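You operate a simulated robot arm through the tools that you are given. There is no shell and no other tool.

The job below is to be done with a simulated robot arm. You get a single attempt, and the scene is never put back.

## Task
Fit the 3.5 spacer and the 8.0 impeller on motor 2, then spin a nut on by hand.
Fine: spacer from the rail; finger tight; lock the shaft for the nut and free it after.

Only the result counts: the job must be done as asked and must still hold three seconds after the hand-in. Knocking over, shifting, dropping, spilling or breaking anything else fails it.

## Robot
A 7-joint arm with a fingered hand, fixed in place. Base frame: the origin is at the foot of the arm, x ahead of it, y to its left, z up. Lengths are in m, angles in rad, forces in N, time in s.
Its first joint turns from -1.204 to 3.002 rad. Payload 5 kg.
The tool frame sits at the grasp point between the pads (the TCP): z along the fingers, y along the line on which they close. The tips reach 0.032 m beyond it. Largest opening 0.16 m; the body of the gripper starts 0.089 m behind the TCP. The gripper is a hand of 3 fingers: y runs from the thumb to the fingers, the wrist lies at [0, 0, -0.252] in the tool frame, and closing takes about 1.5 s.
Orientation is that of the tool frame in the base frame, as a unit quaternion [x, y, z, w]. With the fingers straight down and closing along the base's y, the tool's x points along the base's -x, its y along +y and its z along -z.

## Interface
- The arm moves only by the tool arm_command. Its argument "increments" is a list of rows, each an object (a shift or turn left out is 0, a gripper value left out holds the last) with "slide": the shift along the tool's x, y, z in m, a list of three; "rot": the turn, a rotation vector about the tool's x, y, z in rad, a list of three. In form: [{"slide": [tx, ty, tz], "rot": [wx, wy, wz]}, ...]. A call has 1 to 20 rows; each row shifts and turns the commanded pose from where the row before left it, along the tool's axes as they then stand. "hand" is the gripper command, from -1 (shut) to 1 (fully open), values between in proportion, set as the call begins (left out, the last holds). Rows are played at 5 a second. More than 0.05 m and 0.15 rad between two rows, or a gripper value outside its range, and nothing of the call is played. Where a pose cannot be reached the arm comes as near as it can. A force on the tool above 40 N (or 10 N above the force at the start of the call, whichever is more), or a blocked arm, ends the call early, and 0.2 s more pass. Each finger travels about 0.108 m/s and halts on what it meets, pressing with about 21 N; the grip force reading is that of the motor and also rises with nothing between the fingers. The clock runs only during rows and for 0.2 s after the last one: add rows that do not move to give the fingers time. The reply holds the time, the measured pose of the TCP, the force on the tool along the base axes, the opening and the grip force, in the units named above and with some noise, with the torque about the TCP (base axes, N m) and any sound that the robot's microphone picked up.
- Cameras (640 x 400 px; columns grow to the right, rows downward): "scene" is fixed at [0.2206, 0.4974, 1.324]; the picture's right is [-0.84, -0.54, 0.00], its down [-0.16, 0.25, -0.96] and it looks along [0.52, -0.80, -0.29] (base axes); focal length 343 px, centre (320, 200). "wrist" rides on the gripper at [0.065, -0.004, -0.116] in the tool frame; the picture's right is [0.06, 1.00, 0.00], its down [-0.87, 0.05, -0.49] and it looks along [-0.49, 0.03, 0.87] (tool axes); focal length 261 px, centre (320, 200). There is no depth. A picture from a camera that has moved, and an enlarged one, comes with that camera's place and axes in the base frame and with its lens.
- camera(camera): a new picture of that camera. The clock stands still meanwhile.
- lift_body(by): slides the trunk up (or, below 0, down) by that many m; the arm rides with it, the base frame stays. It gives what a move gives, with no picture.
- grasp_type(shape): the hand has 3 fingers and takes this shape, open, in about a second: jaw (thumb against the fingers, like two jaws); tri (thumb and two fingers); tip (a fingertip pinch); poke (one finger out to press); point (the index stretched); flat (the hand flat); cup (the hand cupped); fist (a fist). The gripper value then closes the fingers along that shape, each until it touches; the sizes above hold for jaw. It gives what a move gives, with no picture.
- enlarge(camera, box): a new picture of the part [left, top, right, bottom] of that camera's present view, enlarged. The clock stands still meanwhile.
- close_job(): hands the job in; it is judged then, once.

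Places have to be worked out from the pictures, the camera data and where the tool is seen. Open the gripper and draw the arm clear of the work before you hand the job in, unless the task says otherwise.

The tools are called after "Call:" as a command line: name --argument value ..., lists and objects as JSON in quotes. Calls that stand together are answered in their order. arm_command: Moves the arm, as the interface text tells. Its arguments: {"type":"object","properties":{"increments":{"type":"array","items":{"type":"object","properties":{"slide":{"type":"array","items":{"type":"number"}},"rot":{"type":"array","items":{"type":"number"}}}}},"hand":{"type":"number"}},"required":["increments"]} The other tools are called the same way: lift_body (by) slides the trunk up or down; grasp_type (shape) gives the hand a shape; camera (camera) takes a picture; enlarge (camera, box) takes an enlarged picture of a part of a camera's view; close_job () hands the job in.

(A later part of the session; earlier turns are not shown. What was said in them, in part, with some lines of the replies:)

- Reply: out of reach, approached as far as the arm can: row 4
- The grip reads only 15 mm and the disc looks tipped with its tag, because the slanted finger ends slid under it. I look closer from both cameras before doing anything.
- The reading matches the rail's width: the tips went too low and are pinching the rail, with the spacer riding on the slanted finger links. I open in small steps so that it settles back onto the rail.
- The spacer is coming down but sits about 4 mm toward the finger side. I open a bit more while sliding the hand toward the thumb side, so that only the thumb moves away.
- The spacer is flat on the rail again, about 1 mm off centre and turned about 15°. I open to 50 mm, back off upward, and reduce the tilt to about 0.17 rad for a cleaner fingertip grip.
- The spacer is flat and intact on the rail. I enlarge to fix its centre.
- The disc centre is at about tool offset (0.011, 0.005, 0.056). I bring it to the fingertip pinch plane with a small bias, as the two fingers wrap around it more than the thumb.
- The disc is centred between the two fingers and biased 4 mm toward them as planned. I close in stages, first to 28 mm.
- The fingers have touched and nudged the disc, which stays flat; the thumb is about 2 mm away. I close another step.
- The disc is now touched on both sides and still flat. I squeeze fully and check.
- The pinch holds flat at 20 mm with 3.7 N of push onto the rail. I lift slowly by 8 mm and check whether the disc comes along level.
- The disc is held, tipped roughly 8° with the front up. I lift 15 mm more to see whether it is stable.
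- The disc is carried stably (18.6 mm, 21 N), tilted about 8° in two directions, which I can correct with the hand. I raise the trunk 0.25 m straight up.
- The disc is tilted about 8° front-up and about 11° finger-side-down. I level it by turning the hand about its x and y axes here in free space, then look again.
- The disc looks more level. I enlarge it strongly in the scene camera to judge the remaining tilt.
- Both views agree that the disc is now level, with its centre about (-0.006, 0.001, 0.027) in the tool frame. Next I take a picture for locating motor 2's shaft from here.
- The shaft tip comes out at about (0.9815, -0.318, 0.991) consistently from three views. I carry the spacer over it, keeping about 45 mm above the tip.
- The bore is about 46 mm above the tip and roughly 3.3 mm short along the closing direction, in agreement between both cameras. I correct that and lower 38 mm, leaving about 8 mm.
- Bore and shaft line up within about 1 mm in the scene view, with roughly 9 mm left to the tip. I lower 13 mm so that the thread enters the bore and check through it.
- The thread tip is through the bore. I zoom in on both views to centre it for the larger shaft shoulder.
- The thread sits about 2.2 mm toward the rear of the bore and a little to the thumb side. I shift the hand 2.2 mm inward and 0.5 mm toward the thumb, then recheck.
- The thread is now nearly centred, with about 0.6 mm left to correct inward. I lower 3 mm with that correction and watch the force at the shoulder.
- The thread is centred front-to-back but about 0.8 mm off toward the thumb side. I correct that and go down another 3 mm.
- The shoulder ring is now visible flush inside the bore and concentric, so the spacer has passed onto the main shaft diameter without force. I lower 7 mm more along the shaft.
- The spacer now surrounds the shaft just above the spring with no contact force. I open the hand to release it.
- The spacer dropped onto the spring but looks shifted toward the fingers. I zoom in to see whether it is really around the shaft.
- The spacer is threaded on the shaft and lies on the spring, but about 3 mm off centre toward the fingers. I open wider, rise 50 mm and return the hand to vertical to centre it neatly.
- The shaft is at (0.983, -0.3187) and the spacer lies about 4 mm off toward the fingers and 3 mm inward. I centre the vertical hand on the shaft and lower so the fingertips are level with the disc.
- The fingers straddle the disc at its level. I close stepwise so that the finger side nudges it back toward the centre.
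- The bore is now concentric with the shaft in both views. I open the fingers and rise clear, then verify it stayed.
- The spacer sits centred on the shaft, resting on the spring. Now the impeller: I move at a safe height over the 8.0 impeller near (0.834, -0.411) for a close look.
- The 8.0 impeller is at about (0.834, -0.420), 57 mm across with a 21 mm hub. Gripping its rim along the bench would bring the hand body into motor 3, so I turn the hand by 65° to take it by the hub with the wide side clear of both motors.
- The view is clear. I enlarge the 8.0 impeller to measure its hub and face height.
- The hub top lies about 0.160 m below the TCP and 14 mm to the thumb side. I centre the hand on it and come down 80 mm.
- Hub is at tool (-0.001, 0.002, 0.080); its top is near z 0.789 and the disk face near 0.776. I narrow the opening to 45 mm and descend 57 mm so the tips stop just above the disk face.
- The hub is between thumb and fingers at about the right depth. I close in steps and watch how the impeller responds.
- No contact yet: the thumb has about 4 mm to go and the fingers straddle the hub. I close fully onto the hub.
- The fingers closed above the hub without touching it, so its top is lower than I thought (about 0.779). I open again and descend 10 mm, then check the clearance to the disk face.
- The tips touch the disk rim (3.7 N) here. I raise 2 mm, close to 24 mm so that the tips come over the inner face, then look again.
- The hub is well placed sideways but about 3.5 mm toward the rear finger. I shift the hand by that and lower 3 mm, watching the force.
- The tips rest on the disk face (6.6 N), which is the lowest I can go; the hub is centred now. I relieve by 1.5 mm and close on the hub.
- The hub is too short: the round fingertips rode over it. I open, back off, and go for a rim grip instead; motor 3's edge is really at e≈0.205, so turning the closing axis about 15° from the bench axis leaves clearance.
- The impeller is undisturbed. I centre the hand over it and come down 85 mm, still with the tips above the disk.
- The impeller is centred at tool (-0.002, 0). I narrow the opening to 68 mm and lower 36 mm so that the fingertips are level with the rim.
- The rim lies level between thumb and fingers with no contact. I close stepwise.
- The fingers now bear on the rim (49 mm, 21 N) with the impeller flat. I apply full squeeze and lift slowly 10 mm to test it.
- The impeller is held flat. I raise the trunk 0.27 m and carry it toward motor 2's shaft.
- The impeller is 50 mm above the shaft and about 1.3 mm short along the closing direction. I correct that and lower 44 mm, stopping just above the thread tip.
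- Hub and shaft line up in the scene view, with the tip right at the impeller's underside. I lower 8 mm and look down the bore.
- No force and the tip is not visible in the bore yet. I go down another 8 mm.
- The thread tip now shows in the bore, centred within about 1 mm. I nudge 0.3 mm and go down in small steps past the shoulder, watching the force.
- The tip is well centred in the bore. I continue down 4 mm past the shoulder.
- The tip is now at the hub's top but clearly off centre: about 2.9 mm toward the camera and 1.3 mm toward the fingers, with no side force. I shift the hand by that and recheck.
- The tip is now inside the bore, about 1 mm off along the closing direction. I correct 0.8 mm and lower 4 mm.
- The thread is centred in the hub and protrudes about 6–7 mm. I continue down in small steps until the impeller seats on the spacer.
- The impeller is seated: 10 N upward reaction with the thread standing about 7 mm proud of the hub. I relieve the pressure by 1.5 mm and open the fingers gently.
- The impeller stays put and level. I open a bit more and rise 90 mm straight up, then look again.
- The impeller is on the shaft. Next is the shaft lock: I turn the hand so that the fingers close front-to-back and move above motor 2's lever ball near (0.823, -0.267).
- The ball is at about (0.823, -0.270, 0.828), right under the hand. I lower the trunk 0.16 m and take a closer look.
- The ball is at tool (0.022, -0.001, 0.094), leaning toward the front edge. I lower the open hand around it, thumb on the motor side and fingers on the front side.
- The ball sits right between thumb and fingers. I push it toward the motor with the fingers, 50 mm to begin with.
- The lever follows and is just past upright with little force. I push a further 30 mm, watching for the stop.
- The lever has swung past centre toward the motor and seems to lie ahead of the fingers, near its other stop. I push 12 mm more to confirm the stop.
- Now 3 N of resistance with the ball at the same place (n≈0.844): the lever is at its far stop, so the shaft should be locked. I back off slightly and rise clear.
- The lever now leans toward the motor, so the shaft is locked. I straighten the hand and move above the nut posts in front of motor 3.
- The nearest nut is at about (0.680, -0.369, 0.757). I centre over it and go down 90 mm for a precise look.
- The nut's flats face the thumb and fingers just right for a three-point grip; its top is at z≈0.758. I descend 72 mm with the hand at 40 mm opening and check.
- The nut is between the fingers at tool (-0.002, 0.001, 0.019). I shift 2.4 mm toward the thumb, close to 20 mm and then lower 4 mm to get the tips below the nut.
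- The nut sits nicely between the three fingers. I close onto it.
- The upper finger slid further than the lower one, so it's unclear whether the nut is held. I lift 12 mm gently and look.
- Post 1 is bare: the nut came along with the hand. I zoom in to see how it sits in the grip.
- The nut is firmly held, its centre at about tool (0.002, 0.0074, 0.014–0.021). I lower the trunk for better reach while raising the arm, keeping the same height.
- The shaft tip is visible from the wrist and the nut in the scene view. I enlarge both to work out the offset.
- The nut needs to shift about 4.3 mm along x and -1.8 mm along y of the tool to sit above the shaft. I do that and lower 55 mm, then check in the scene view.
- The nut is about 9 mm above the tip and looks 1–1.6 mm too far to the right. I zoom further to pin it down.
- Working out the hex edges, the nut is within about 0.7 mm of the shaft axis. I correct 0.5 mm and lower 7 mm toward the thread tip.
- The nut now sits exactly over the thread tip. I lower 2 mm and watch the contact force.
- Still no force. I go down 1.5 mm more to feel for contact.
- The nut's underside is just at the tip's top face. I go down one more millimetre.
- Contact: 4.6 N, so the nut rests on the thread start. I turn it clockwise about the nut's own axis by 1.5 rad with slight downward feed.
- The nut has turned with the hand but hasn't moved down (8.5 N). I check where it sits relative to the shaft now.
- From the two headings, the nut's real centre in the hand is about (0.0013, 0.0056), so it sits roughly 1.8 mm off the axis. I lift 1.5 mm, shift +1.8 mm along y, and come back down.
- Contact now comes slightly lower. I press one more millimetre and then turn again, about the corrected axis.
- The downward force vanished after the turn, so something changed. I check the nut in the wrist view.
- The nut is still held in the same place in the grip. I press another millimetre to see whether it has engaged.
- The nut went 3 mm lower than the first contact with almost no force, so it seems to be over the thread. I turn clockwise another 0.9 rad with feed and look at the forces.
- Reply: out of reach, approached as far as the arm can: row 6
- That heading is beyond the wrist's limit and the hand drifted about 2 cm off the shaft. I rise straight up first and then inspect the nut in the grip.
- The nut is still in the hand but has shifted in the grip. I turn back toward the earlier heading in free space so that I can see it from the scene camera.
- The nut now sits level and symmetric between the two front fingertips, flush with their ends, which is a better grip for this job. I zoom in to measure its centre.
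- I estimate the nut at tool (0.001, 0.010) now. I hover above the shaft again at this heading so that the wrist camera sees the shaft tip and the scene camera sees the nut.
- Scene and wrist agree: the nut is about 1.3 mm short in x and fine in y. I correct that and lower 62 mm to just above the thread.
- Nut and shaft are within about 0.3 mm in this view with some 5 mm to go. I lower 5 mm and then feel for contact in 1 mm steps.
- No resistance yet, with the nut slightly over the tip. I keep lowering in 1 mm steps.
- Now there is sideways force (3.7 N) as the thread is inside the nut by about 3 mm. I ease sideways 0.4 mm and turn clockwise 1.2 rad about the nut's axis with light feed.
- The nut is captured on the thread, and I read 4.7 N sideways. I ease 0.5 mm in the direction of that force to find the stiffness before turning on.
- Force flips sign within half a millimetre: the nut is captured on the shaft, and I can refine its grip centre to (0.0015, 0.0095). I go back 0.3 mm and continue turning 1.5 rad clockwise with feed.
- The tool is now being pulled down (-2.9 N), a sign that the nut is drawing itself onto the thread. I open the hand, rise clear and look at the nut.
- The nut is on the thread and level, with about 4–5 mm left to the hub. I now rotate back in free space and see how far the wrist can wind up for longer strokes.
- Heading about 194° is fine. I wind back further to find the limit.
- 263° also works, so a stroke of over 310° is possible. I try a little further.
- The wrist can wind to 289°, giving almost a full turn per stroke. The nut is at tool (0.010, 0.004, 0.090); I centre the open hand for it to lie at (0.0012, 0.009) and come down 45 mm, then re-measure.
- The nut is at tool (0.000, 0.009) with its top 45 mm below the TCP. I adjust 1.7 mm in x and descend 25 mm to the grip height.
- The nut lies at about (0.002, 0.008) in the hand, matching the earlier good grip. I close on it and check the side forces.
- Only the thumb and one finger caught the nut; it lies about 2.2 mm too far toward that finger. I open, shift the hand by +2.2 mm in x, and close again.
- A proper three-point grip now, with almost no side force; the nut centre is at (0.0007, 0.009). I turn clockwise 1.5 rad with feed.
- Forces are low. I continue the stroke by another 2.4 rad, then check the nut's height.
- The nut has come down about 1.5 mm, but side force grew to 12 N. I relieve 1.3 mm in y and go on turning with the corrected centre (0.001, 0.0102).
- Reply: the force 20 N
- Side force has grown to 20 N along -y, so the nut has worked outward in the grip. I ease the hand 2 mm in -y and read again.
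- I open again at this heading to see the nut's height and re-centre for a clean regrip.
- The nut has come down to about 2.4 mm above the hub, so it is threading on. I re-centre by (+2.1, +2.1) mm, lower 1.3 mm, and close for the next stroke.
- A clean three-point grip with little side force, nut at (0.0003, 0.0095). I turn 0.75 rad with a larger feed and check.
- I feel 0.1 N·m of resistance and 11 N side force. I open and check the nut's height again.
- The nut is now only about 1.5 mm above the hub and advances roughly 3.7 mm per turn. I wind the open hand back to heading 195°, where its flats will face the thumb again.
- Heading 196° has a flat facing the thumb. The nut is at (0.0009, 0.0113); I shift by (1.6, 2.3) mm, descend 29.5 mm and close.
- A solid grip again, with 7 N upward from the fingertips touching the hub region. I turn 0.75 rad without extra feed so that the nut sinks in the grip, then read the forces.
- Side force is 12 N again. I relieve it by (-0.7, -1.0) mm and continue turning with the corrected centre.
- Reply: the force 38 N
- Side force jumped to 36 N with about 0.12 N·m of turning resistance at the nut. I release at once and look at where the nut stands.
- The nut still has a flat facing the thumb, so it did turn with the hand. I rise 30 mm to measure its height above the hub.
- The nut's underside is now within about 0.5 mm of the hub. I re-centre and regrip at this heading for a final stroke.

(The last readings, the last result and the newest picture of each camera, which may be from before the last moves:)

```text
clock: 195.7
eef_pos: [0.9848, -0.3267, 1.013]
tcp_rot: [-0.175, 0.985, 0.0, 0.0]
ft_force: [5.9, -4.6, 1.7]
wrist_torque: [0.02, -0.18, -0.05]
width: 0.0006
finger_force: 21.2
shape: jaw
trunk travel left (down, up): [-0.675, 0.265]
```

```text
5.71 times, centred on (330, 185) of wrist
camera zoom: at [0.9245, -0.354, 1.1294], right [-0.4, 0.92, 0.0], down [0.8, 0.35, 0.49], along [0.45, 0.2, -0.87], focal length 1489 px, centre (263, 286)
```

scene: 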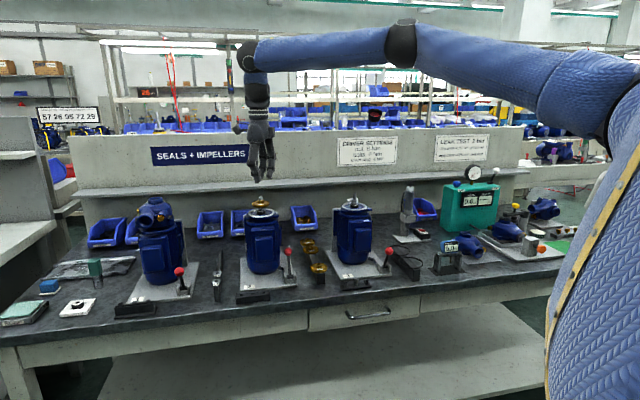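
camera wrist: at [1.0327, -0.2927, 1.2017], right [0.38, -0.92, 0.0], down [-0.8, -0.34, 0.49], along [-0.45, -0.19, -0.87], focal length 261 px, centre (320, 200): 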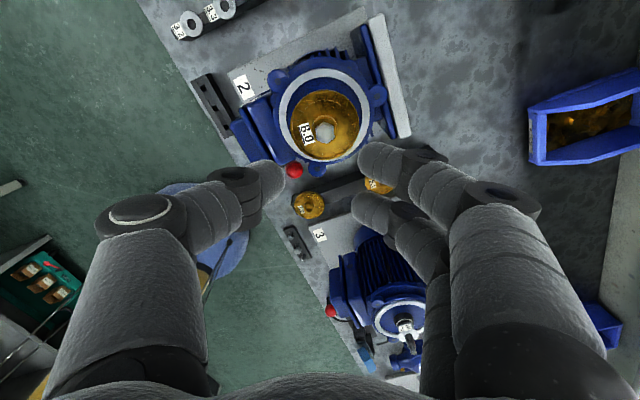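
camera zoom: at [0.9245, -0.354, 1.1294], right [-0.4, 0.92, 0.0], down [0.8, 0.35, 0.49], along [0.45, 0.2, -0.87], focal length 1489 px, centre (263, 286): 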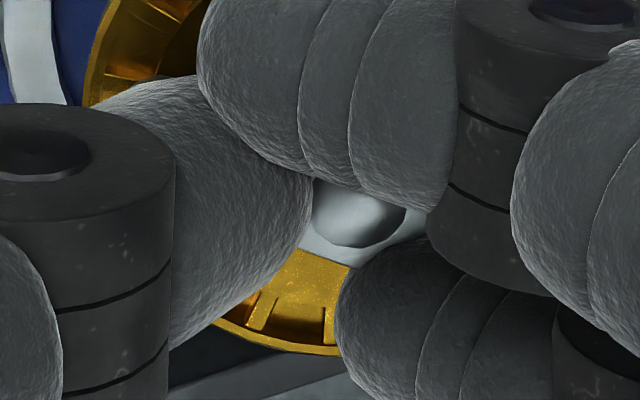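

The upper finger rode over the nut because the hand is about 2 mm too high now. I open, lower 2.5 mm and close again.

Call:
arm_command --increments '[{}, {}, {"slide": [0.001, 0, 0.0025]}, {}]' --hand -0.5

Call:
arm_command --increments '[{}, {}, {}, {}]' --hand -1

Call:
enlarge --camera "wrist" --box '[290, 150, 370, 220]'

```text
clock: 196.7
eef_pos: [0.983, -0.3264, 1.0104]
tcp_rot: [-0.175, 0.985, 0.0, 0.0]
ft_force: [0.0, -0.2, 0.5]
wrist_torque: [0.04, 0.0, 0.01]
width: 0.0396
finger_force: 0.0
shape: jaw
trunk travel left (down, up): [-0.675, 0.265]
```

```text
clock: 197.7
eef_pos: [0.983, -0.3286, 1.01]
tcp_rot: [-0.174, 0.985, 0.0, 0.0]
ft_force: [5.0, -4.2, 5.9]
wrist_torque: [0.04, -0.13, 0.01]
width: 0.0028
finger_force: 21.8
shape: jaw
trunk travel left (down, up): [-0.675, 0.265]
```

```text
5.71 times, centred on (330, 185) of wrist
camera zoom: at [0.9228, -0.3537, 1.1265], right [-0.4, 0.92, 0.0], down [0.8, 0.35, 0.49], along [0.45, 0.2, -0.87], focal length 1489 px, centre (263, 286)
```

zoom: 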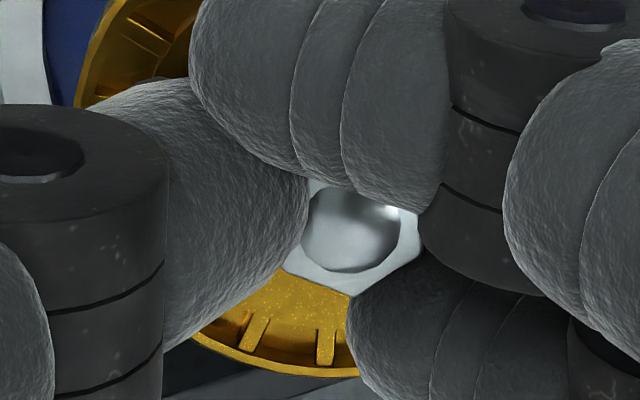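

The nut now sits about 2.5 mm toward the lower finger, letting the upper one pass. I open, shift -2.5 mm in x and close again.

Call:
arm_command --increments '[{}, {}, {"slide": [-0.0025, 0, 0]}, {}]' --hand -0.5

Call:
arm_command --increments '[{}, {}, {}, {}]' --hand -1

Call:
enlarge --camera "wrist" --box '[290, 150, 370, 220]'

```text
clock: 198.7
eef_pos: [0.9849, -0.3254, 1.0104]
tcp_rot: [-0.175, 0.985, 0.0, 0.0]
ft_force: [0.1, 0.6, 0.6]
wrist_torque: [-0.02, -0.01, -0.01]
width: 0.0399
finger_force: 0.2
shape: jaw
trunk travel left (down, up): [-0.675, 0.265]
```

```text
clock: 199.7
eef_pos: [0.9838, -0.3269, 1.0112]
tcp_rot: [-0.176, 0.984, 0.0, 0.0]
ft_force: [-0.9, -1.3, 5.1]
wrist_torque: [0.15, 0.08, -0.03]
width: 0.005
finger_force: 20.7
shape: jaw
trunk travel left (down, up): [-0.675, 0.265]
```

```text
5.71 times, centred on (330, 185) of wrist
camera zoom: at [0.9243, -0.3524, 1.1269], right [-0.4, 0.92, 0.0], down [0.8, 0.35, 0.49], along [0.45, 0.2, -0.87], focal length 1489 px, centre (263, 286)
```

zoom: 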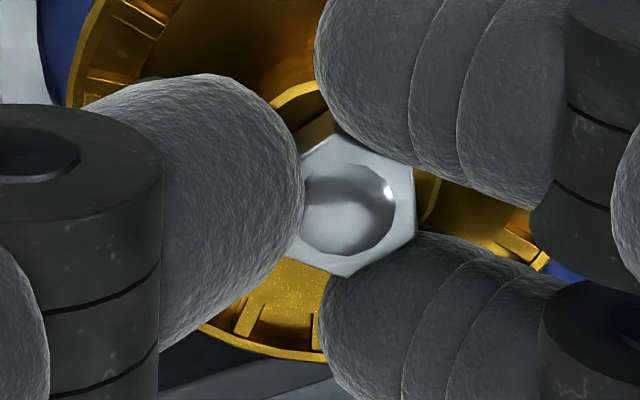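

Perfect three-point grip with flats aligned and little side force. I turn 0.75 rad more and read torque.

Call:
arm_command --increments '[{"slide": [0.00134, 0.0001, 3e-05], "rot": [0, 0, 0.15]}, {"slide": [0.00134, 0.0001, 3e-05], "rot": [0, 0, 0.15]}, {"slide": [0.00134, 0.0001, 3e-05], "rot": [0, 0, 0.15]}]'

Call:
arm_command --increments '[{"slide": [0.00134, 0.0001, 3e-05], "rot": [0, 0, 0.15]}, {"slide": [0.00134, 0.0001, 3e-05], "rot": [0, 0, 0.15]}]'

Call:
enlarge --camera "wrist" --box '[290, 150, 370, 220]'

Call:
enlarge --camera "scene" --box '[256, 188, 270, 205]'

```text
clock: 200.5
eef_pos: [0.9814, -0.3252, 1.0113]
tcp_rot: [0.05, 0.999, 0.0, 0.0]
ft_force: [-7.4, -1.6, 4.9]
wrist_torque: [0.18, 0.26, 0.14]
width: 0.0039
finger_force: 20.6
shape: jaw
trunk travel left (down, up): [-0.675, 0.265]
```

```text
clock: 201.1
eef_pos: [0.9786, -0.3243, 1.0109]
tcp_rot: [0.199, 0.98, 0.001, 0.001]
ft_force: [-1.8, -3.6, 5.9]
wrist_torque: [0.06, -0.02, 0.21]
width: 0.0033
finger_force: 20.9
shape: jaw
trunk travel left (down, up): [-0.675, 0.265]
```

```text
5.71 times, centred on (330, 185) of wrist
camera zoom: at [0.9161, -0.3028, 1.1264], right [0.33, 0.94, 0.0], down [0.82, -0.29, 0.49], along [0.46, -0.16, -0.87], focal length 1489 px, centre (263, 286)
```

zoom: 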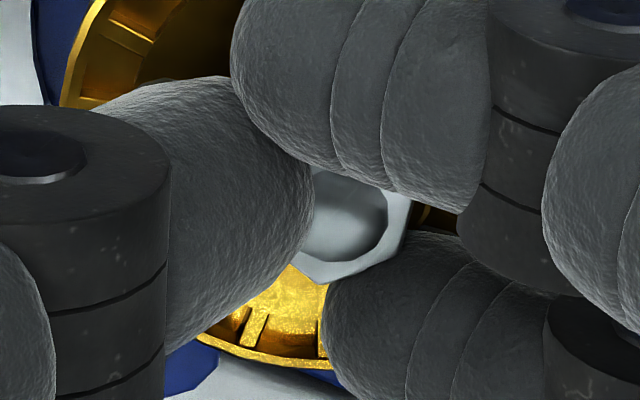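

```text
16.00 times, centred on (263, 196) of scene
camera zoom: at [0.2206, 0.4974, 1.324], right [-0.84, -0.54, 0.0], down [-0.16, 0.25, -0.96], along [0.52, -0.8, -0.29], focal length 5494 px, centre (1232, 256)
```

zoom: 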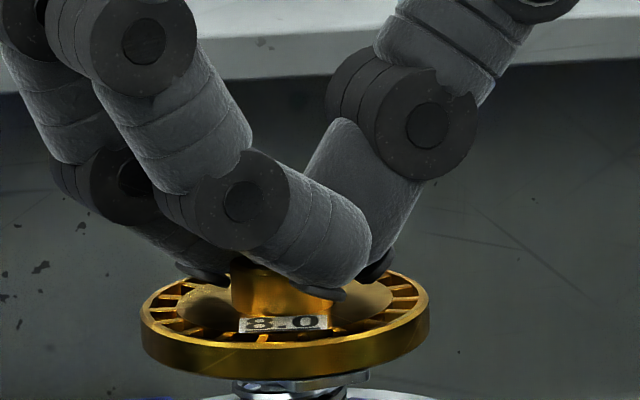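

Turning resistance has risen to 0.21 N·m with little side force: the nut is drawing tight. I go on in small steps to see if it climbs.

Call:
arm_command --increments '[{"slide": [0.00134, 0.0001, 2e-05], "rot": [0, 0, 0.15]}, {"slide": [0.00134, 0.0001, 2e-05], "rot": [0, 0, 0.15]}]'

Call:
arm_command --increments '[{"slide": [0.00134, 0.0001, 2e-05], "rot": [0, 0, 0.15]}, {"slide": [0.00134, 0.0001, 2e-05], "rot": [0, 0, 0.15]}]'

Call:
enlarge --camera "wrist" --box '[290, 150, 370, 220]'

```text
clock: 201.7
eef_pos: [0.9763, -0.3234, 1.0124]
tcp_rot: [0.343, 0.939, 0.001, 0.001]
ft_force: [5.0, -4.7, 5.5]
wrist_torque: [0.03, -0.24, 0.09]
width: 0.003
finger_force: 20.7
shape: jaw
trunk travel left (down, up): [-0.675, 0.265]
```

```text
clock: 202.3
eef_pos: [0.9739, -0.3219, 1.0109]
tcp_rot: [0.479, 0.878, 0.0, 0.0]
ft_force: [1.6, -10.5, 4.6]
wrist_torque: [-0.18, -0.2, 0.08]
width: 0.0026
finger_force: 21.2
shape: jaw
trunk travel left (down, up): [-0.675, 0.265]
```

```text
5.71 times, centred on (330, 185) of wrist
camera zoom: at [0.9358, -0.2696, 1.1269], right [0.81, 0.59, 0.0], down [0.52, -0.7, 0.49], along [0.29, -0.4, -0.87], focal length 1489 px, centre (263, 286)
```

zoom: 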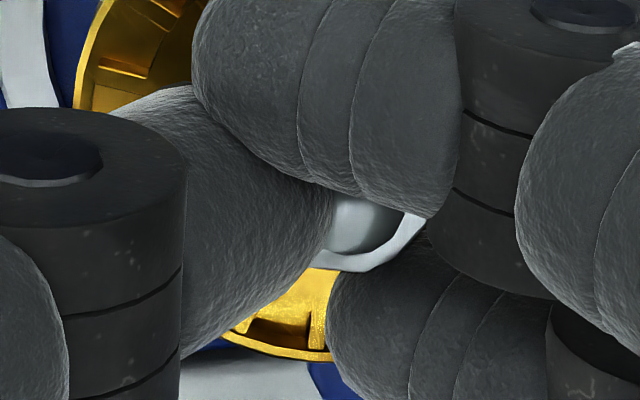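

The fingers have started to slip around the nut, as they would on a snug nut. I open and inspect the nut seating.

Call:
arm_command --increments '[{}, {}, {}]' --hand -0.5

Call:
arm_command --increments '[{"slide": [0, 0, -0.02]}, {"slide": [0, 0, -0.02]}, {}]'

Call:
enlarge --camera "scene" --box '[256, 188, 270, 205]'

Call:
enlarge --camera "wrist" --box '[270, 100, 390, 200]'

```text
clock: 203.1
eef_pos: [0.9769, -0.3199, 1.01]
tcp_rot: [0.478, 0.878, 0.0, 0.0]
ft_force: [0.8, -0.3, 0.3]
wrist_torque: [-0.03, 0.0, -0.01]
width: 0.0396
finger_force: 0.0
shape: jaw
trunk travel left (down, up): [-0.675, 0.265]
```

```text
clock: 203.9
eef_pos: [0.9767, -0.3207, 1.0499]
tcp_rot: [0.479, 0.878, 0.0, 0.001]
ft_force: [0.4, -0.1, -0.6]
wrist_torque: [0.0, -0.02, 0.01]
width: 0.0398
finger_force: 0.0
shape: jaw
trunk travel left (down, up): [-0.675, 0.265]
```

```text
16.00 times, centred on (263, 196) of scene
camera zoom: at [0.2206, 0.4974, 1.324], right [-0.84, -0.54, 0.0], down [-0.16, 0.25, -0.96], along [0.52, -0.8, -0.29], focal length 5494 px, centre (1232, 256)
```

zoom: 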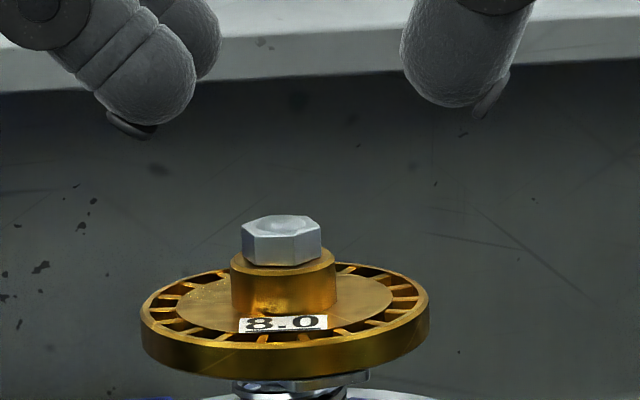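

```text
4.00 times, centred on (330, 150) of wrist
camera zoom: at [0.937, -0.2681, 1.166], right [0.8, 0.59, 0.0], down [0.52, -0.7, 0.49], along [0.29, -0.4, -0.87], focal length 1043 px, centre (280, 400)
```

zoom: 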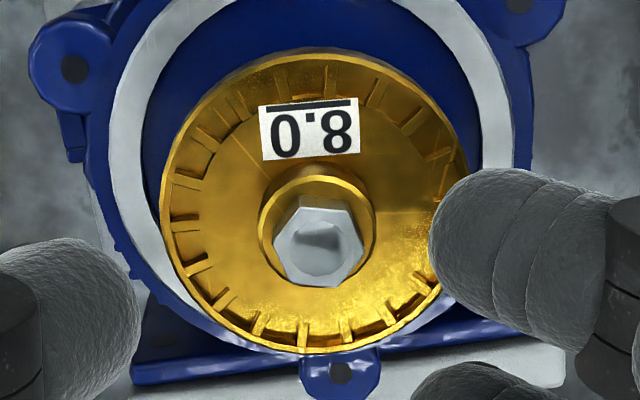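

The nut is seated on the hub, and the resistance reached about 0.2 N·m before slipping. To be sure it is finger tight I re-align to a flat (heading ~105°) for one more snug turn.

Call:
arm_command --increments '[{"slide": [-0.00097, -7e-05, 0], "rot": [0, 0, -0.1397]}, {"slide": [-0.00097, -7e-05, 0], "rot": [0, 0, -0.1397]}, {"slide": [-0.00097, -7e-05, 0], "rot": [0, 0, -0.1397]}, {"slide": [-0.00097, -7e-05, 0], "rot": [0, 0, -0.1397]}, {"slide": [-0.00097, -7e-05, 0], "rot": [0, 0, -0.1397]}, {"slide": [-0.00097, -7e-05, 0], "rot": [0, 0, -0.1397]}, {"slide": [-0.00097, -7e-05, 0], "rot": [0, 0, -0.1397]}, {"slide": [-0.00097, -7e-05, 0], "rot": [0, 0, -0.1397]}, {"slide": [-0.00097, -7e-05, 0], "rot": [0, 0, -0.1397]}, {"slide": [-0.0003, -0.0021, 0]}, {}]'

Call:
enlarge --camera "wrist" --box '[270, 100, 390, 200]'

```text
clock: 206.3
eef_pos: [0.9822, -0.3278, 1.0513]
tcp_rot: [-0.129, 0.992, 0.0, 0.001]
ft_force: [-0.5, -0.6, 1.6]
wrist_torque: [0.02, -0.03, 0.01]
width: 0.0395
finger_force: 0.0
shape: jaw
trunk travel left (down, up): [-0.675, 0.265]
```

```text
4.00 times, centred on (330, 150) of wrist
camera zoom: at [0.9201, -0.3479, 1.1672], right [-0.32, 0.95, 0.0], down [0.83, 0.28, 0.49], along [0.47, 0.16, -0.87], focal length 1043 px, centre (280, 400)
```

zoom: 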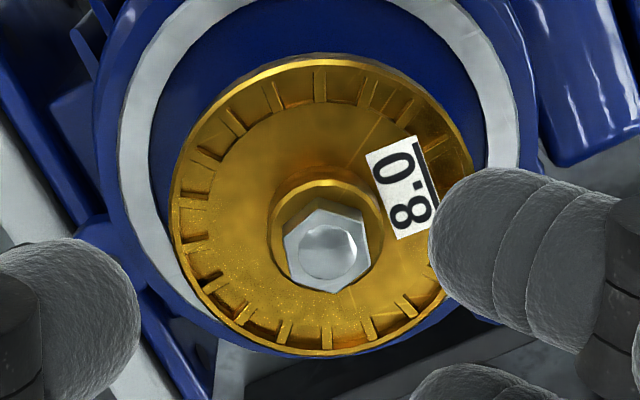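

The flat is about 10° off, so I turn a bit further, centre, descend 40 mm and close.

Call:
arm_command --increments '[{"slide": [-0.00074, -0.00016, 0], "rot": [0, 0, -0.085]}, {"slide": [-0.00074, -0.00016, 0], "rot": [0, 0, -0.085]}, {"slide": [-0.0016, -0.0004, 0]}, {"slide": [0, 0, 0.015]}, {"slide": [0, 0, 0.015]}, {"slide": [0, 0, 0.01]}, {}]'

Call:
enlarge --camera "wrist" --box '[270, 130, 390, 230]'

Call:
arm_command --increments '[{}, {}, {}, {}]' --hand -1

Call:
enlarge --camera "wrist" --box '[290, 150, 370, 220]'

```text
clock: 207.9
eef_pos: [0.9848, -0.327, 1.0121]
tcp_rot: [-0.213, 0.977, 0.0, 0.0]
ft_force: [-0.1, 0.0, -0.1]
wrist_torque: [-0.04, -0.03, 0.0]
width: 0.0398
finger_force: 0.0
shape: jaw
trunk travel left (down, up): [-0.675, 0.265]
```

```text
4.00 times, centred on (330, 180) of wrist
camera zoom: at [0.9275, -0.3574, 1.1268], right [-0.47, 0.88, 0.0], down [0.77, 0.41, 0.49], along [0.43, 0.23, -0.87], focal length 1043 px, centre (280, 280)
```

zoom: 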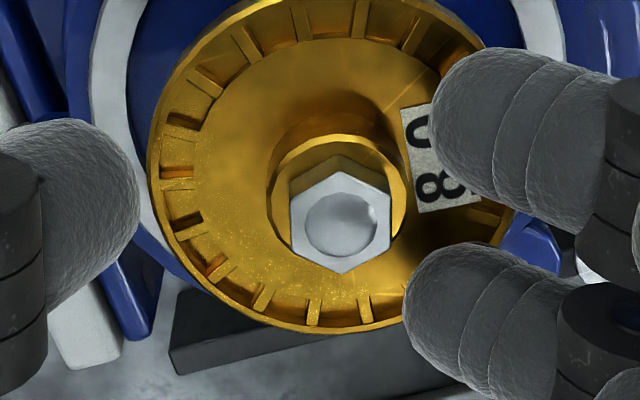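

```text
clock: 208.9
eef_pos: [0.9858, -0.3265, 1.0108]
tcp_rot: [-0.212, 0.977, 0.0, 0.0]
ft_force: [0.8, 0.1, 5.1]
wrist_torque: [0.14, 0.09, -0.03]
width: 0.0048
finger_force: 21.0
shape: jaw
trunk travel left (down, up): [-0.675, 0.265]
```

```text
5.71 times, centred on (330, 185) of wrist
camera zoom: at [0.9274, -0.3573, 1.1273], right [-0.47, 0.88, 0.0], down [0.77, 0.41, 0.49], along [0.43, 0.23, -0.87], focal length 1489 px, centre (263, 286)
```

zoom: 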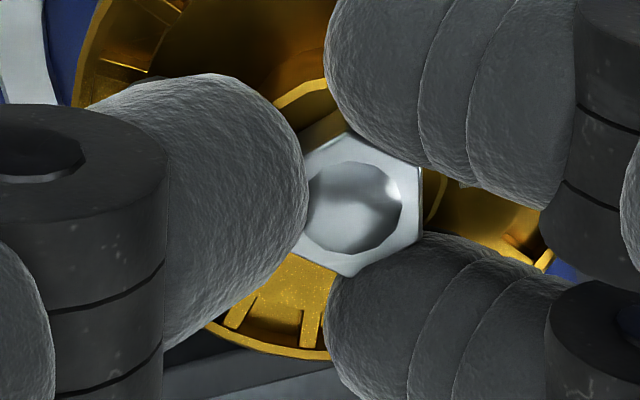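

An ideal grip again. I turn in two-row steps and watch the torque.

Call:
arm_command --increments '[{"slide": [0.0013, 0.0001, 0], "rot": [0, 0, 0.15]}, {"slide": [0.0013, 0.0001, 0], "rot": [0, 0, 0.15]}]'

Call:
arm_command --increments '[{"slide": [0.0013, 0.0001, 0], "rot": [0, 0, 0.15]}, {"slide": [0.0013, 0.0001, 0], "rot": [0, 0, 0.15]}]'

Call:
enlarge --camera "wrist" --box '[290, 150, 370, 220]'

```text
clock: 209.5
eef_pos: [0.983, -0.3276, 1.012]
tcp_rot: [-0.065, 0.998, 0.0, -0.001]
ft_force: [-11.4, 0.9, 3.9]
wrist_torque: [0.24, 0.44, 0.32]
width: 0.0046
finger_force: 20.8
shape: jaw
trunk travel left (down, up): [-0.675, 0.265]
```

```text
clock: 210.1
eef_pos: [0.9798, -0.3278, 1.0119]
tcp_rot: [0.086, 0.996, -0.001, 0.0]
ft_force: [-13.7, 0.4, 2.8]
wrist_torque: [0.25, 0.38, 0.18]
width: 0.0038
finger_force: 20.7
shape: jaw
trunk travel left (down, up): [-0.675, 0.265]
```

```text
5.71 times, centred on (330, 185) of wrist
camera zoom: at [0.9145, -0.3204, 1.1273], right [0.11, 0.99, 0.0], down [0.87, -0.1, 0.49], along [0.49, -0.05, -0.87], focal length 1489 px, centre (263, 286)
```

zoom: 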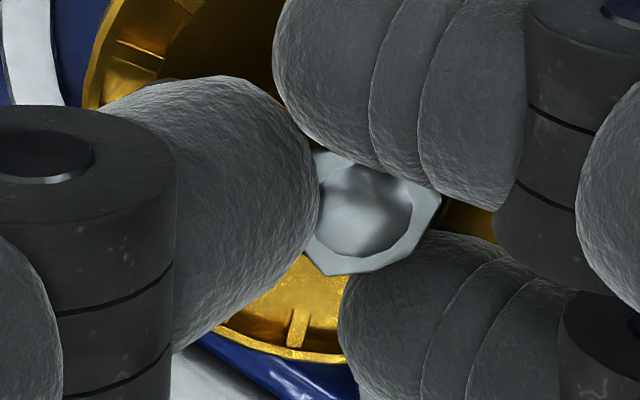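

The nut resists about 0.2 N·m and now the fingers slip around it, so it is finger tight. I release, rise clear and verify.

Call:
arm_command --increments '[{}, {}, {}]' --hand -0.4

Call:
arm_command --increments '[{"slide": [0, 0, -0.03]}, {"slide": [0, 0, -0.04]}, {}]'

Call:
enlarge --camera "scene" --box '[248, 185, 278, 225]'

Call:
enlarge --camera "wrist" --box '[260, 60, 380, 160]'

Call:
enlarge --camera "scene" --box '[230, 190, 390, 300]'

```text
clock: 210.9
eef_pos: [0.9812, -0.3264, 1.0102]
tcp_rot: [0.085, 0.996, 0.001, 0.001]
ft_force: [0.0, 0.1, 0.0]
wrist_torque: [0.05, -0.04, 0.01]
width: 0.0476
finger_force: 0.1
shape: jaw
trunk travel left (down, up): [-0.675, 0.265]
```

```text
clock: 211.7
eef_pos: [0.9785, -0.3301, 1.0795]
tcp_rot: [0.085, 0.996, 0.001, -0.001]
ft_force: [0.6, 1.0, 0.4]
wrist_torque: [0.0, 0.04, 0.01]
width: 0.0477
finger_force: 0.1
shape: jaw
trunk travel left (down, up): [-0.675, 0.265]
```

```text
10.00 times, centred on (263, 205) of scene
camera zoom: at [0.2206, 0.4974, 1.324], right [-0.84, -0.54, 0.0], down [-0.16, 0.25, -0.96], along [0.52, -0.8, -0.29], focal length 3434 px, centre (890, 150)
```

zoom: 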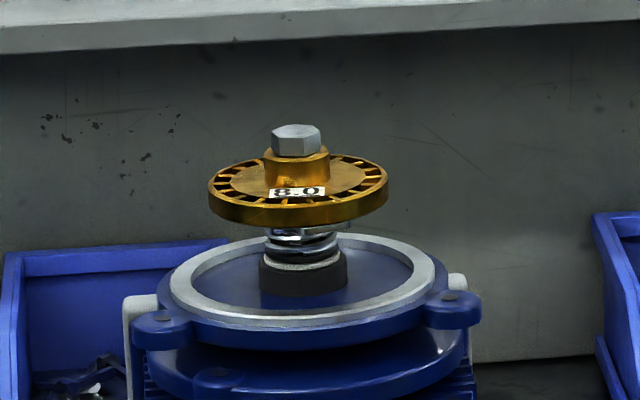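

```text
4.00 times, centred on (320, 110) of wrist
camera zoom: at [0.9136, -0.3237, 1.1963], right [0.11, 0.99, 0.0], down [0.87, -0.09, 0.49], along [0.49, -0.05, -0.87], focal length 1043 px, centre (320, 560)
```

zoom: 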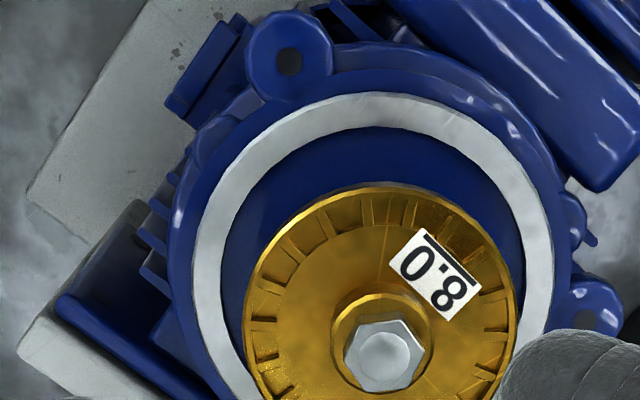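

```text
3.64 times, centred on (310, 245) of scene
camera zoom: at [0.2206, 0.4974, 1.324], right [-0.84, -0.54, 0.0], down [-0.16, 0.25, -0.96], along [0.52, -0.8, -0.29], focal length 1249 px, centre (356, 36)
```

zoom: 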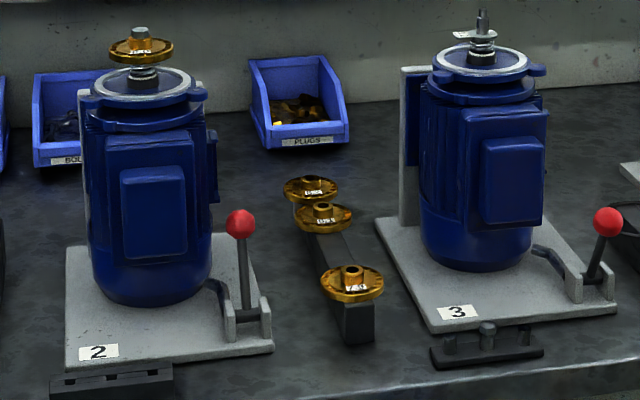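

The nut is seated on the impeller hub. Before unlocking, I check the spacer under the impeller.

Call:
enlarge --camera "scene" --box '[256, 200, 272, 216]'

Call:
enlarge --camera "wrist" --box '[300, 120, 380, 180]'

```text
16.00 times, centred on (264, 208) of scene
camera zoom: at [0.2206, 0.4974, 1.324], right [-0.84, -0.54, 0.0], down [-0.16, 0.25, -0.96], along [0.52, -0.8, -0.29], focal length 5494 px, centre (1216, 72)
```

zoom: 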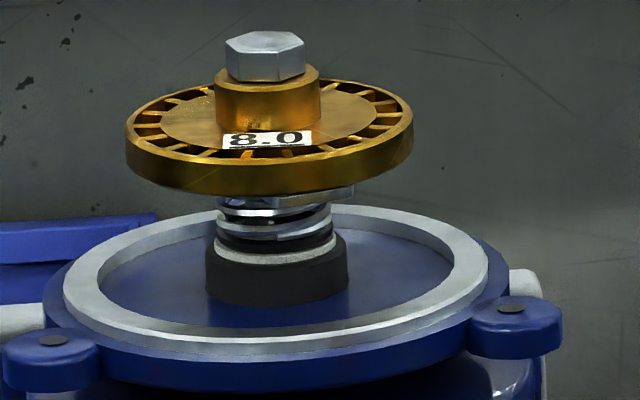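

```text
6.67 times, centred on (340, 150) of wrist
camera zoom: at [0.9136, -0.3237, 1.1963], right [0.11, 0.99, 0.0], down [0.87, -0.09, 0.49], along [0.49, -0.05, -0.87], focal length 1738 px, centre (187, 533)
```

zoom: 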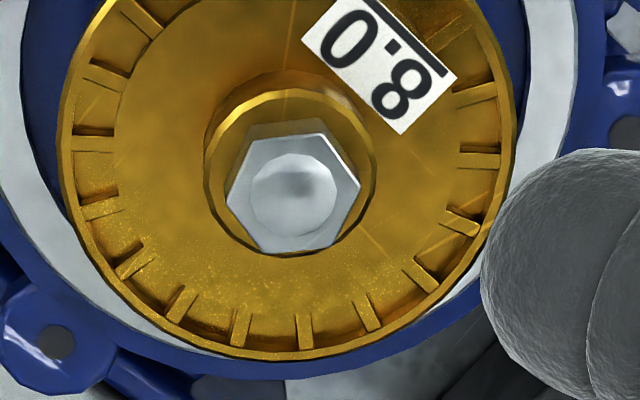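

The stack looks centred and tight. Now I free the shaft: I turn the hand to face the lever again and move above it.

Call:
arm_command --increments '[{"rot": [0, 0, -0.137]}, {"rot": [0, 0, -0.137]}, {"rot": [0, 0, -0.137]}, {"rot": [0, 0, -0.137]}, {"rot": [0, 0, -0.137]}, {"rot": [0, 0, -0.137]}, {"rot": [0, 0, -0.137]}, {}]' --hand -0.25

Call:
arm_command --increments '[{"slide": [0.0246, 0.0284, 0]}, {"slide": [0.0246, 0.0284, 0]}, {"slide": [0.0247, 0.0285, 0]}, {"rot": [0, -0.1, 0]}, {"rot": [0, -0.1, 0]}, {}]'

Call:
lift_body --by -0.15

Call:
camera --camera "wrist"

Call:
enlarge --camera "scene" --box '[240, 190, 330, 290]'

```text
clock: 213.5
eef_pos: [0.9804, -0.3271, 1.0813]
tcp_rot: [-0.385, 0.923, 0.0, -0.001]
ft_force: [0.1, -0.6, 0.2]
wrist_torque: [-0.01, -0.03, -0.01]
width: 0.0598
finger_force: 0.1
shape: jaw
trunk travel left (down, up): [-0.675, 0.265]
```

```text
clock: 214.9
eef_pos: [0.8688, -0.319, 1.0804]
tcp_rot: [-0.383, 0.918, 0.039, 0.092]
ft_force: [0.0, -0.1, -0.4]
wrist_torque: [0.0, 0.07, 0.0]
width: 0.0596
finger_force: 0.0
shape: jaw
trunk travel left (down, up): [-0.675, 0.265]
```

```text
clock: 216.6
eef_pos: [0.869, -0.3203, 0.9315]
tcp_rot: [-0.382, 0.919, 0.038, 0.092]
ft_force: [-0.8, -0.3, 0.5]
wrist_torque: [-0.03, -0.01, 0.03]
width: 0.0596
finger_force: 0.0
shape: jaw
trunk travel left (down, up): [-0.525, 0.415]
```

```text
taken
camera wrist: at [0.8086, -0.3852, 1.0315], right [-0.75, 0.66, -0.01], down [0.49, 0.57, 0.65], along [0.44, 0.49, -0.76], focal length 261 px, centre (320, 200)
```

wrist: 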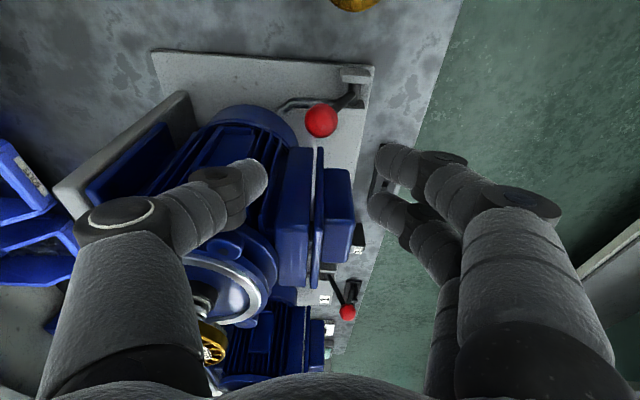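

```text
4.00 times, centred on (285, 240) of scene
camera zoom: at [0.2206, 0.4974, 1.324], right [-0.84, -0.54, 0.0], down [-0.16, 0.25, -0.96], along [0.52, -0.8, -0.29], focal length 1374 px, centre (460, 40)
```

zoom: 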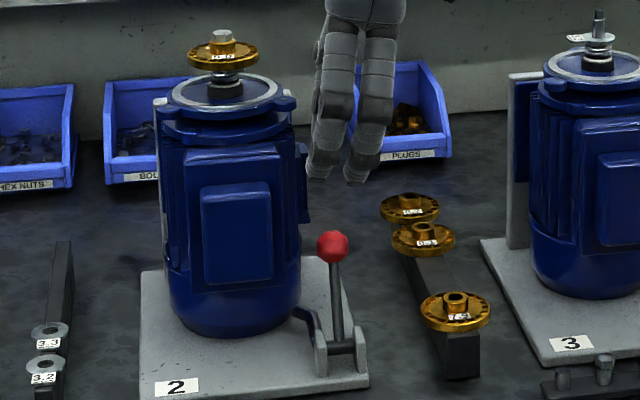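

The ball is at tool (0.018, 0, 0.101). I lower the open hand around it as before.

Call:
arm_command --increments '[{"slide": [0.0103, 0, 0]}, {"slide": [0.0103, 0, 0]}, {"slide": [0, 0, 0.028]}, {"slide": [0, 0, 0.028]}, {"slide": [0, 0, 0.028]}, {}]'

Call:
camera --camera "wrist"

```text
clock: 218.0
eef_pos: [0.8632, -0.3228, 0.8437]
tcp_rot: [-0.383, 0.918, 0.039, 0.092]
ft_force: [-0.3, -0.5, 0.7]
wrist_torque: [-0.01, -0.02, -0.02]
width: 0.0597
finger_force: 0.0
shape: jaw
trunk travel left (down, up): [-0.525, 0.415]
```

```text
taken
camera wrist: at [0.8044, -0.3875, 0.9449], right [-0.75, 0.66, -0.01], down [0.49, 0.57, 0.65], along [0.44, 0.49, -0.76], focal length 261 px, centre (320, 200)
```

wrist: 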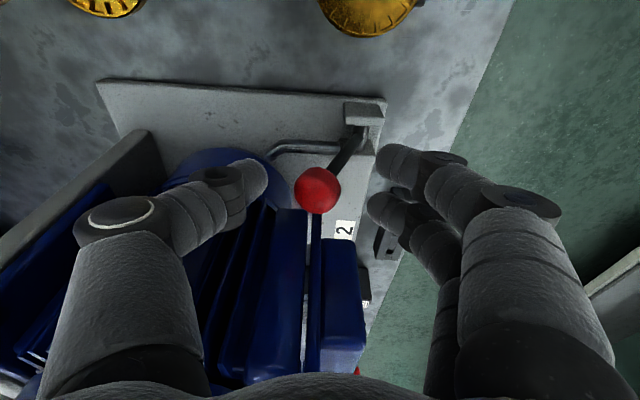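

The ball is centred between thumb and fingers. I pull the lever back toward the front with the thumb.

Call:
arm_command --increments '[{"slide": [0, 0.01, 0]}, {"slide": [0, 0.01, 0]}, {"slide": [0, 0.01, 0]}, {"slide": [0, 0.01, 0]}, {"slide": [0, 0.01, 0]}, {"slide": [0, 0.01, 0]}, {}]'

Call:
arm_command --increments '[{"slide": [0, 0.008, 0]}, {"slide": [0, 0.008, 0]}, {"slide": [0, 0.008, 0]}, {}]'

Call:
camera --camera "wrist"

Call:
enlarge --camera "scene" --box '[240, 190, 330, 290]'

```text
clock: 219.6
eef_pos: [0.8224, -0.281, 0.8454]
tcp_rot: [-0.383, 0.918, 0.039, 0.092]
ft_force: [-0.2, 0.9, -0.1]
wrist_torque: [0.0, 0.0, 0.0]
width: 0.06
finger_force: 0.1
shape: jaw
trunk travel left (down, up): [-0.525, 0.415]
```

```text
clock: 220.6
eef_pos: [0.8071, -0.2632, 0.8452]
tcp_rot: [-0.382, 0.919, 0.039, 0.093]
ft_force: [0.5, 0.5, 0.4]
wrist_torque: [0.0, 0.0, 0.01]
width: 0.06
finger_force: 0.1
shape: jaw
trunk travel left (down, up): [-0.525, 0.415]
```

```text
taken
camera wrist: at [0.7476, -0.3286, 0.9456], right [-0.75, 0.66, -0.01], down [0.49, 0.57, 0.65], along [0.44, 0.49, -0.76], focal length 261 px, centre (320, 200)
```

wrist: 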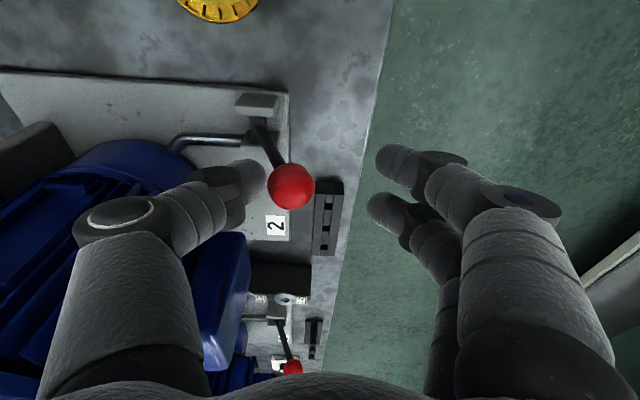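

```text
4.00 times, centred on (285, 240) of scene
camera zoom: at [0.2206, 0.4974, 1.324], right [-0.84, -0.54, 0.0], down [-0.16, 0.25, -0.96], along [0.52, -0.8, -0.29], focal length 1374 px, centre (460, 40)
```

zoom: 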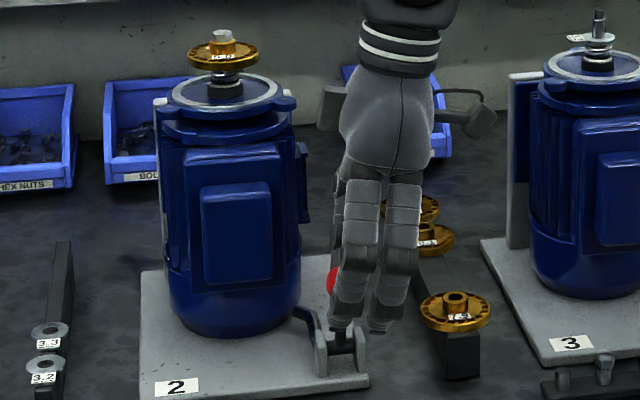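

The lever leans to the front again, with the ball at about its starting place. I push 6 mm more to confirm the stop.

Call:
arm_command --increments '[{"slide": [0, 0.003, 0]}, {"slide": [0, 0.003, 0]}, {}]'

Call:
camera --camera "wrist"

```text
clock: 221.4
eef_pos: [0.8032, -0.2597, 0.8442]
tcp_rot: [-0.382, 0.919, 0.039, 0.093]
ft_force: [4.5, -3.7, 3.9]
wrist_torque: [-0.16, -0.19, -0.02]
width: 0.0638
finger_force: 0.0
shape: jaw
trunk travel left (down, up): [-0.525, 0.415]
```

```text
taken
camera wrist: at [0.7426, -0.3237, 0.9449], right [-0.75, 0.66, -0.01], down [0.49, 0.57, 0.66], along [0.44, 0.49, -0.76], focal length 261 px, centre (320, 200)
```

wrist: 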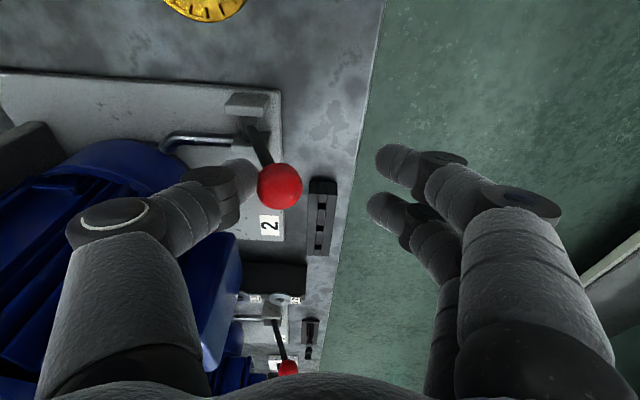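

Six newtons at the stop: the lever is fully back, so the shaft is free again. I back off and raise the hand clear.

Call:
arm_command --increments '[{"slide": [0, -0.006, 0]}, {"slide": [0, -0.006, 0]}, {"slide": [-0.0059, 0, -0.0295]}, {"slide": [-0.0059, 0, -0.0295]}, {"slide": [-0.0059, 0, -0.0295]}, {}]'

Call:
lift_body --by 0.2

Call:
camera --camera "scene"

Call:
enlarge --camera "scene" --box '[200, 180, 340, 310]'

Call:
enlarge --camera "scene" --box '[270, 245, 310, 285]'

```text
clock: 222.8
eef_pos: [0.8109, -0.2673, 0.9336]
tcp_rot: [-0.383, 0.919, 0.039, 0.09]
ft_force: [0.3, -0.4, -0.1]
wrist_torque: [0.01, -0.01, 0.0]
width: 0.0602
finger_force: 0.1
shape: jaw
trunk travel left (down, up): [-0.525, 0.415]
```

```text
clock: 225.0
eef_pos: [0.8108, -0.2675, 1.1333]
tcp_rot: [-0.383, 0.918, 0.038, 0.093]
ft_force: [-1.0, -0.9, -0.9]
wrist_torque: [0.05, -0.02, 0.03]
width: 0.0597
finger_force: 0.0
shape: jaw
trunk travel left (down, up): [-0.725, 0.215]
```

```text
taken
```

scene: 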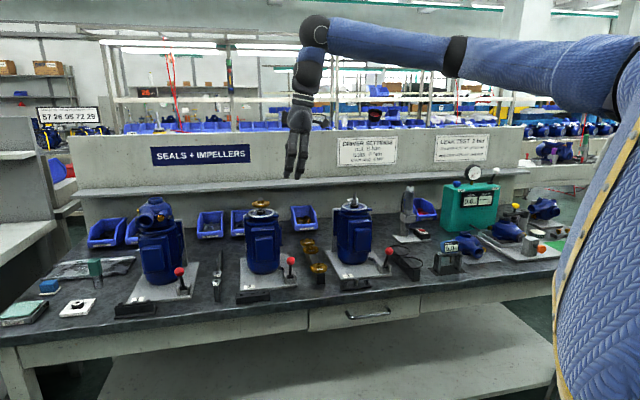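

```text
3.08 times, centred on (270, 245) of scene
camera zoom: at [0.2206, 0.4974, 1.324], right [-0.84, -0.54, 0.0], down [-0.16, 0.25, -0.96], along [0.52, -0.8, -0.29], focal length 1056 px, centre (474, 62)
```

zoom: 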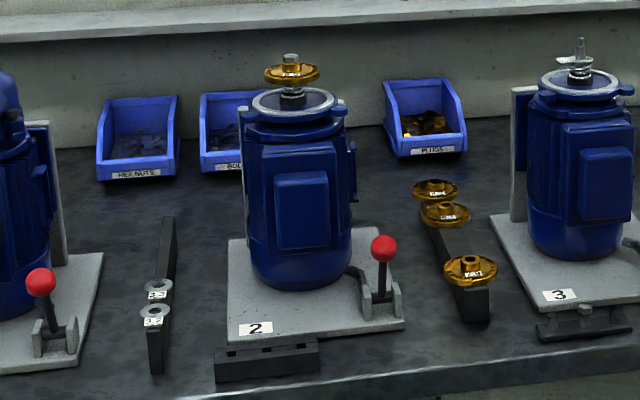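

```text
10.00 times, centred on (290, 265) of scene
camera zoom: at [0.2206, 0.4974, 1.324], right [-0.84, -0.54, 0.0], down [-0.16, 0.25, -0.96], along [0.52, -0.8, -0.29], focal length 3434 px, centre (620, -450)
```

zoom: 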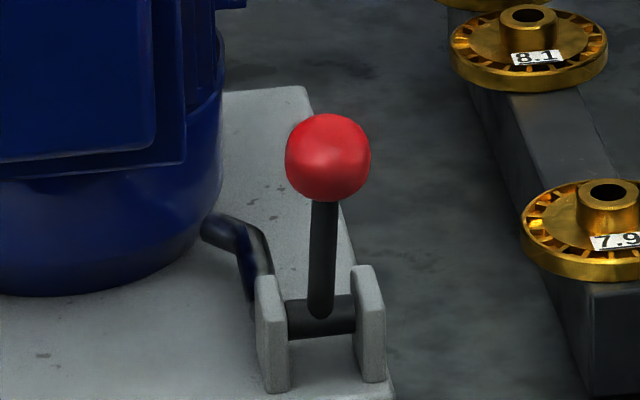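

The lever is exactly as at the start. I take a last close look at nut, hub and spacer before handing in.

Call:
enlarge --camera "scene" --box '[258, 196, 268, 208]'

Call:
camera --camera "wrist"

Call:
enlarge --camera "scene" --box '[335, 262, 385, 295]'

```text
16.00 times, centred on (263, 202) of scene
camera zoom: at [0.2206, 0.4974, 1.324], right [-0.84, -0.54, 0.0], down [-0.16, 0.25, -0.96], along [0.52, -0.8, -0.29], focal length 5494 px, centre (1232, 168)
```

zoom: 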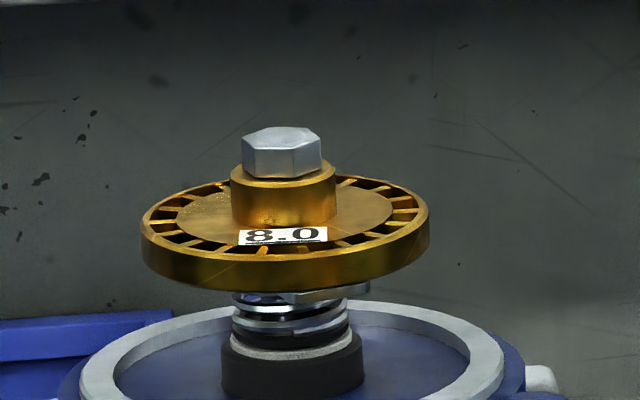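

```text
taken
camera wrist: at [0.7508, -0.3317, 1.2337], right [-0.75, 0.66, -0.01], down [0.49, 0.57, 0.65], along [0.44, 0.49, -0.76], focal length 261 px, centre (320, 200)
```

wrist: 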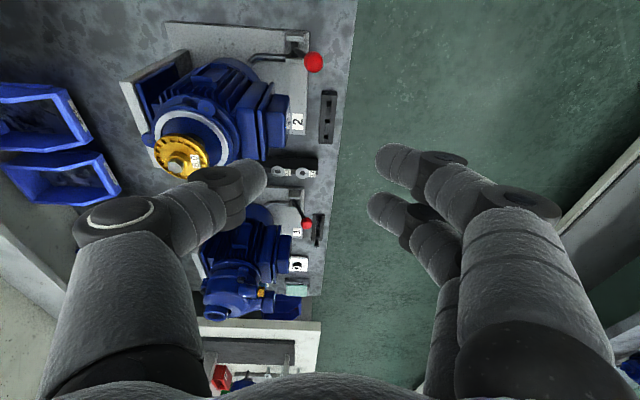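

```text
12.12 times, centred on (360, 278) of scene
camera zoom: at [0.2206, 0.4974, 1.324], right [-0.84, -0.54, 0.0], down [-0.16, 0.25, -0.96], along [0.52, -0.8, -0.29], focal length 4162 px, centre (-165, -752)
```

zoom: 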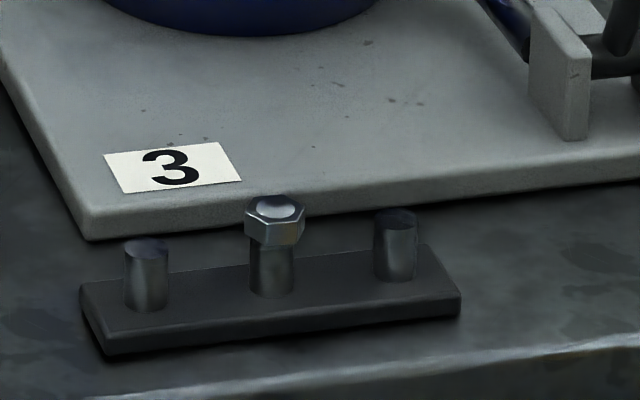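

Everything is in place: nut seated on the 8.0 impeller, 3.5 spacer beneath, lever free, and the other parts on their holders. I draw the open hand back from the bench.

Call:
arm_command --increments '[{"rot": [0, 0.1, 0]}, {"rot": [0, 0.1, 0]}, {"slide": [0, 0.03, -0.02]}, {"slide": [0, 0.03, -0.02]}, {"slide": [0, 0.03, -0.02]}, {"slide": [0, 0.03, -0.02]}, {}]' --hand 1

Call:
camera --camera "scene"

Call:
enlarge --camera "scene" --box '[240, 190, 330, 290]'

```text
clock: 226.6
eef_pos: [0.7237, -0.183, 1.2111]
tcp_rot: [-0.384, 0.923, 0.0, 0.0]
ft_force: [-0.2, -0.3, -0.2]
wrist_torque: [0.02, 0.02, -0.03]
width: 0.1599
finger_force: 0.1
shape: jaw
trunk travel left (down, up): [-0.725, 0.215]
```

```text
taken
```

scene: 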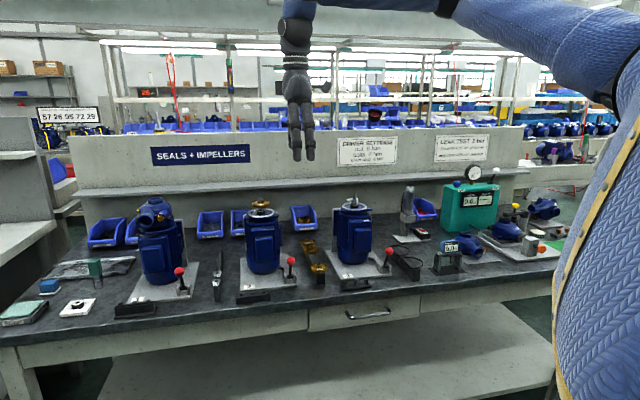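

```text
4.00 times, centred on (285, 240) of scene
camera zoom: at [0.2206, 0.4974, 1.324], right [-0.84, -0.54, 0.0], down [-0.16, 0.25, -0.96], along [0.52, -0.8, -0.29], focal length 1374 px, centre (460, 40)
```

zoom: 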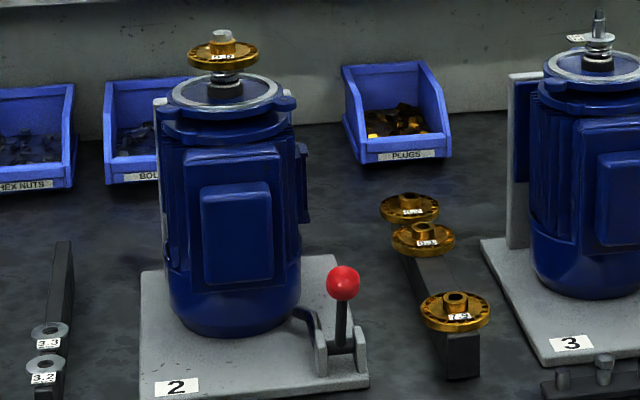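

The arm is clear and the hand is open. The spacer, impeller and finger-tight nut are on motor 2, with the lever back in its free position, so I hand the job in.

Call:
close_job

```text
The job is handed in.
```

Motor 2 now has the 3.5 spacer from the rail, the 8.0 impeller and a nut. The shaft lock is off again, and I handed the job in with the arm clear and the hand open.

- **Nut:** I used the nearest nut from the posts in front of motor 3, because the hex nut bin is out of reach. It is down on the impeller hub. It resisted about 0.2 N·m before my fingers slipped on it, so I count it as finger tight, but I had no other torque check.
- **Shaft lock:** I pushed motor 2's lever to its far stop before spinning the nut, then brought it back to where it stood. I took the toward-the-motor position as locked; nothing on the bench confirmed it.
- **Spacer:** My first grip slipped and tipped it on the rail, so I gripped it again. It landed a few millimetres off the shaft, and I centred it by hand before fitting the impeller. From what shows under the impeller it still looks centred.
- **Side force:** While turning the nut, the sideways push on the shaft once reached about 36 N. Motor 2 did not move.
- **Second nut:** The other nut on the rack looks slightly turned on its post but is still seated. I probably brushed it while taking the first one.
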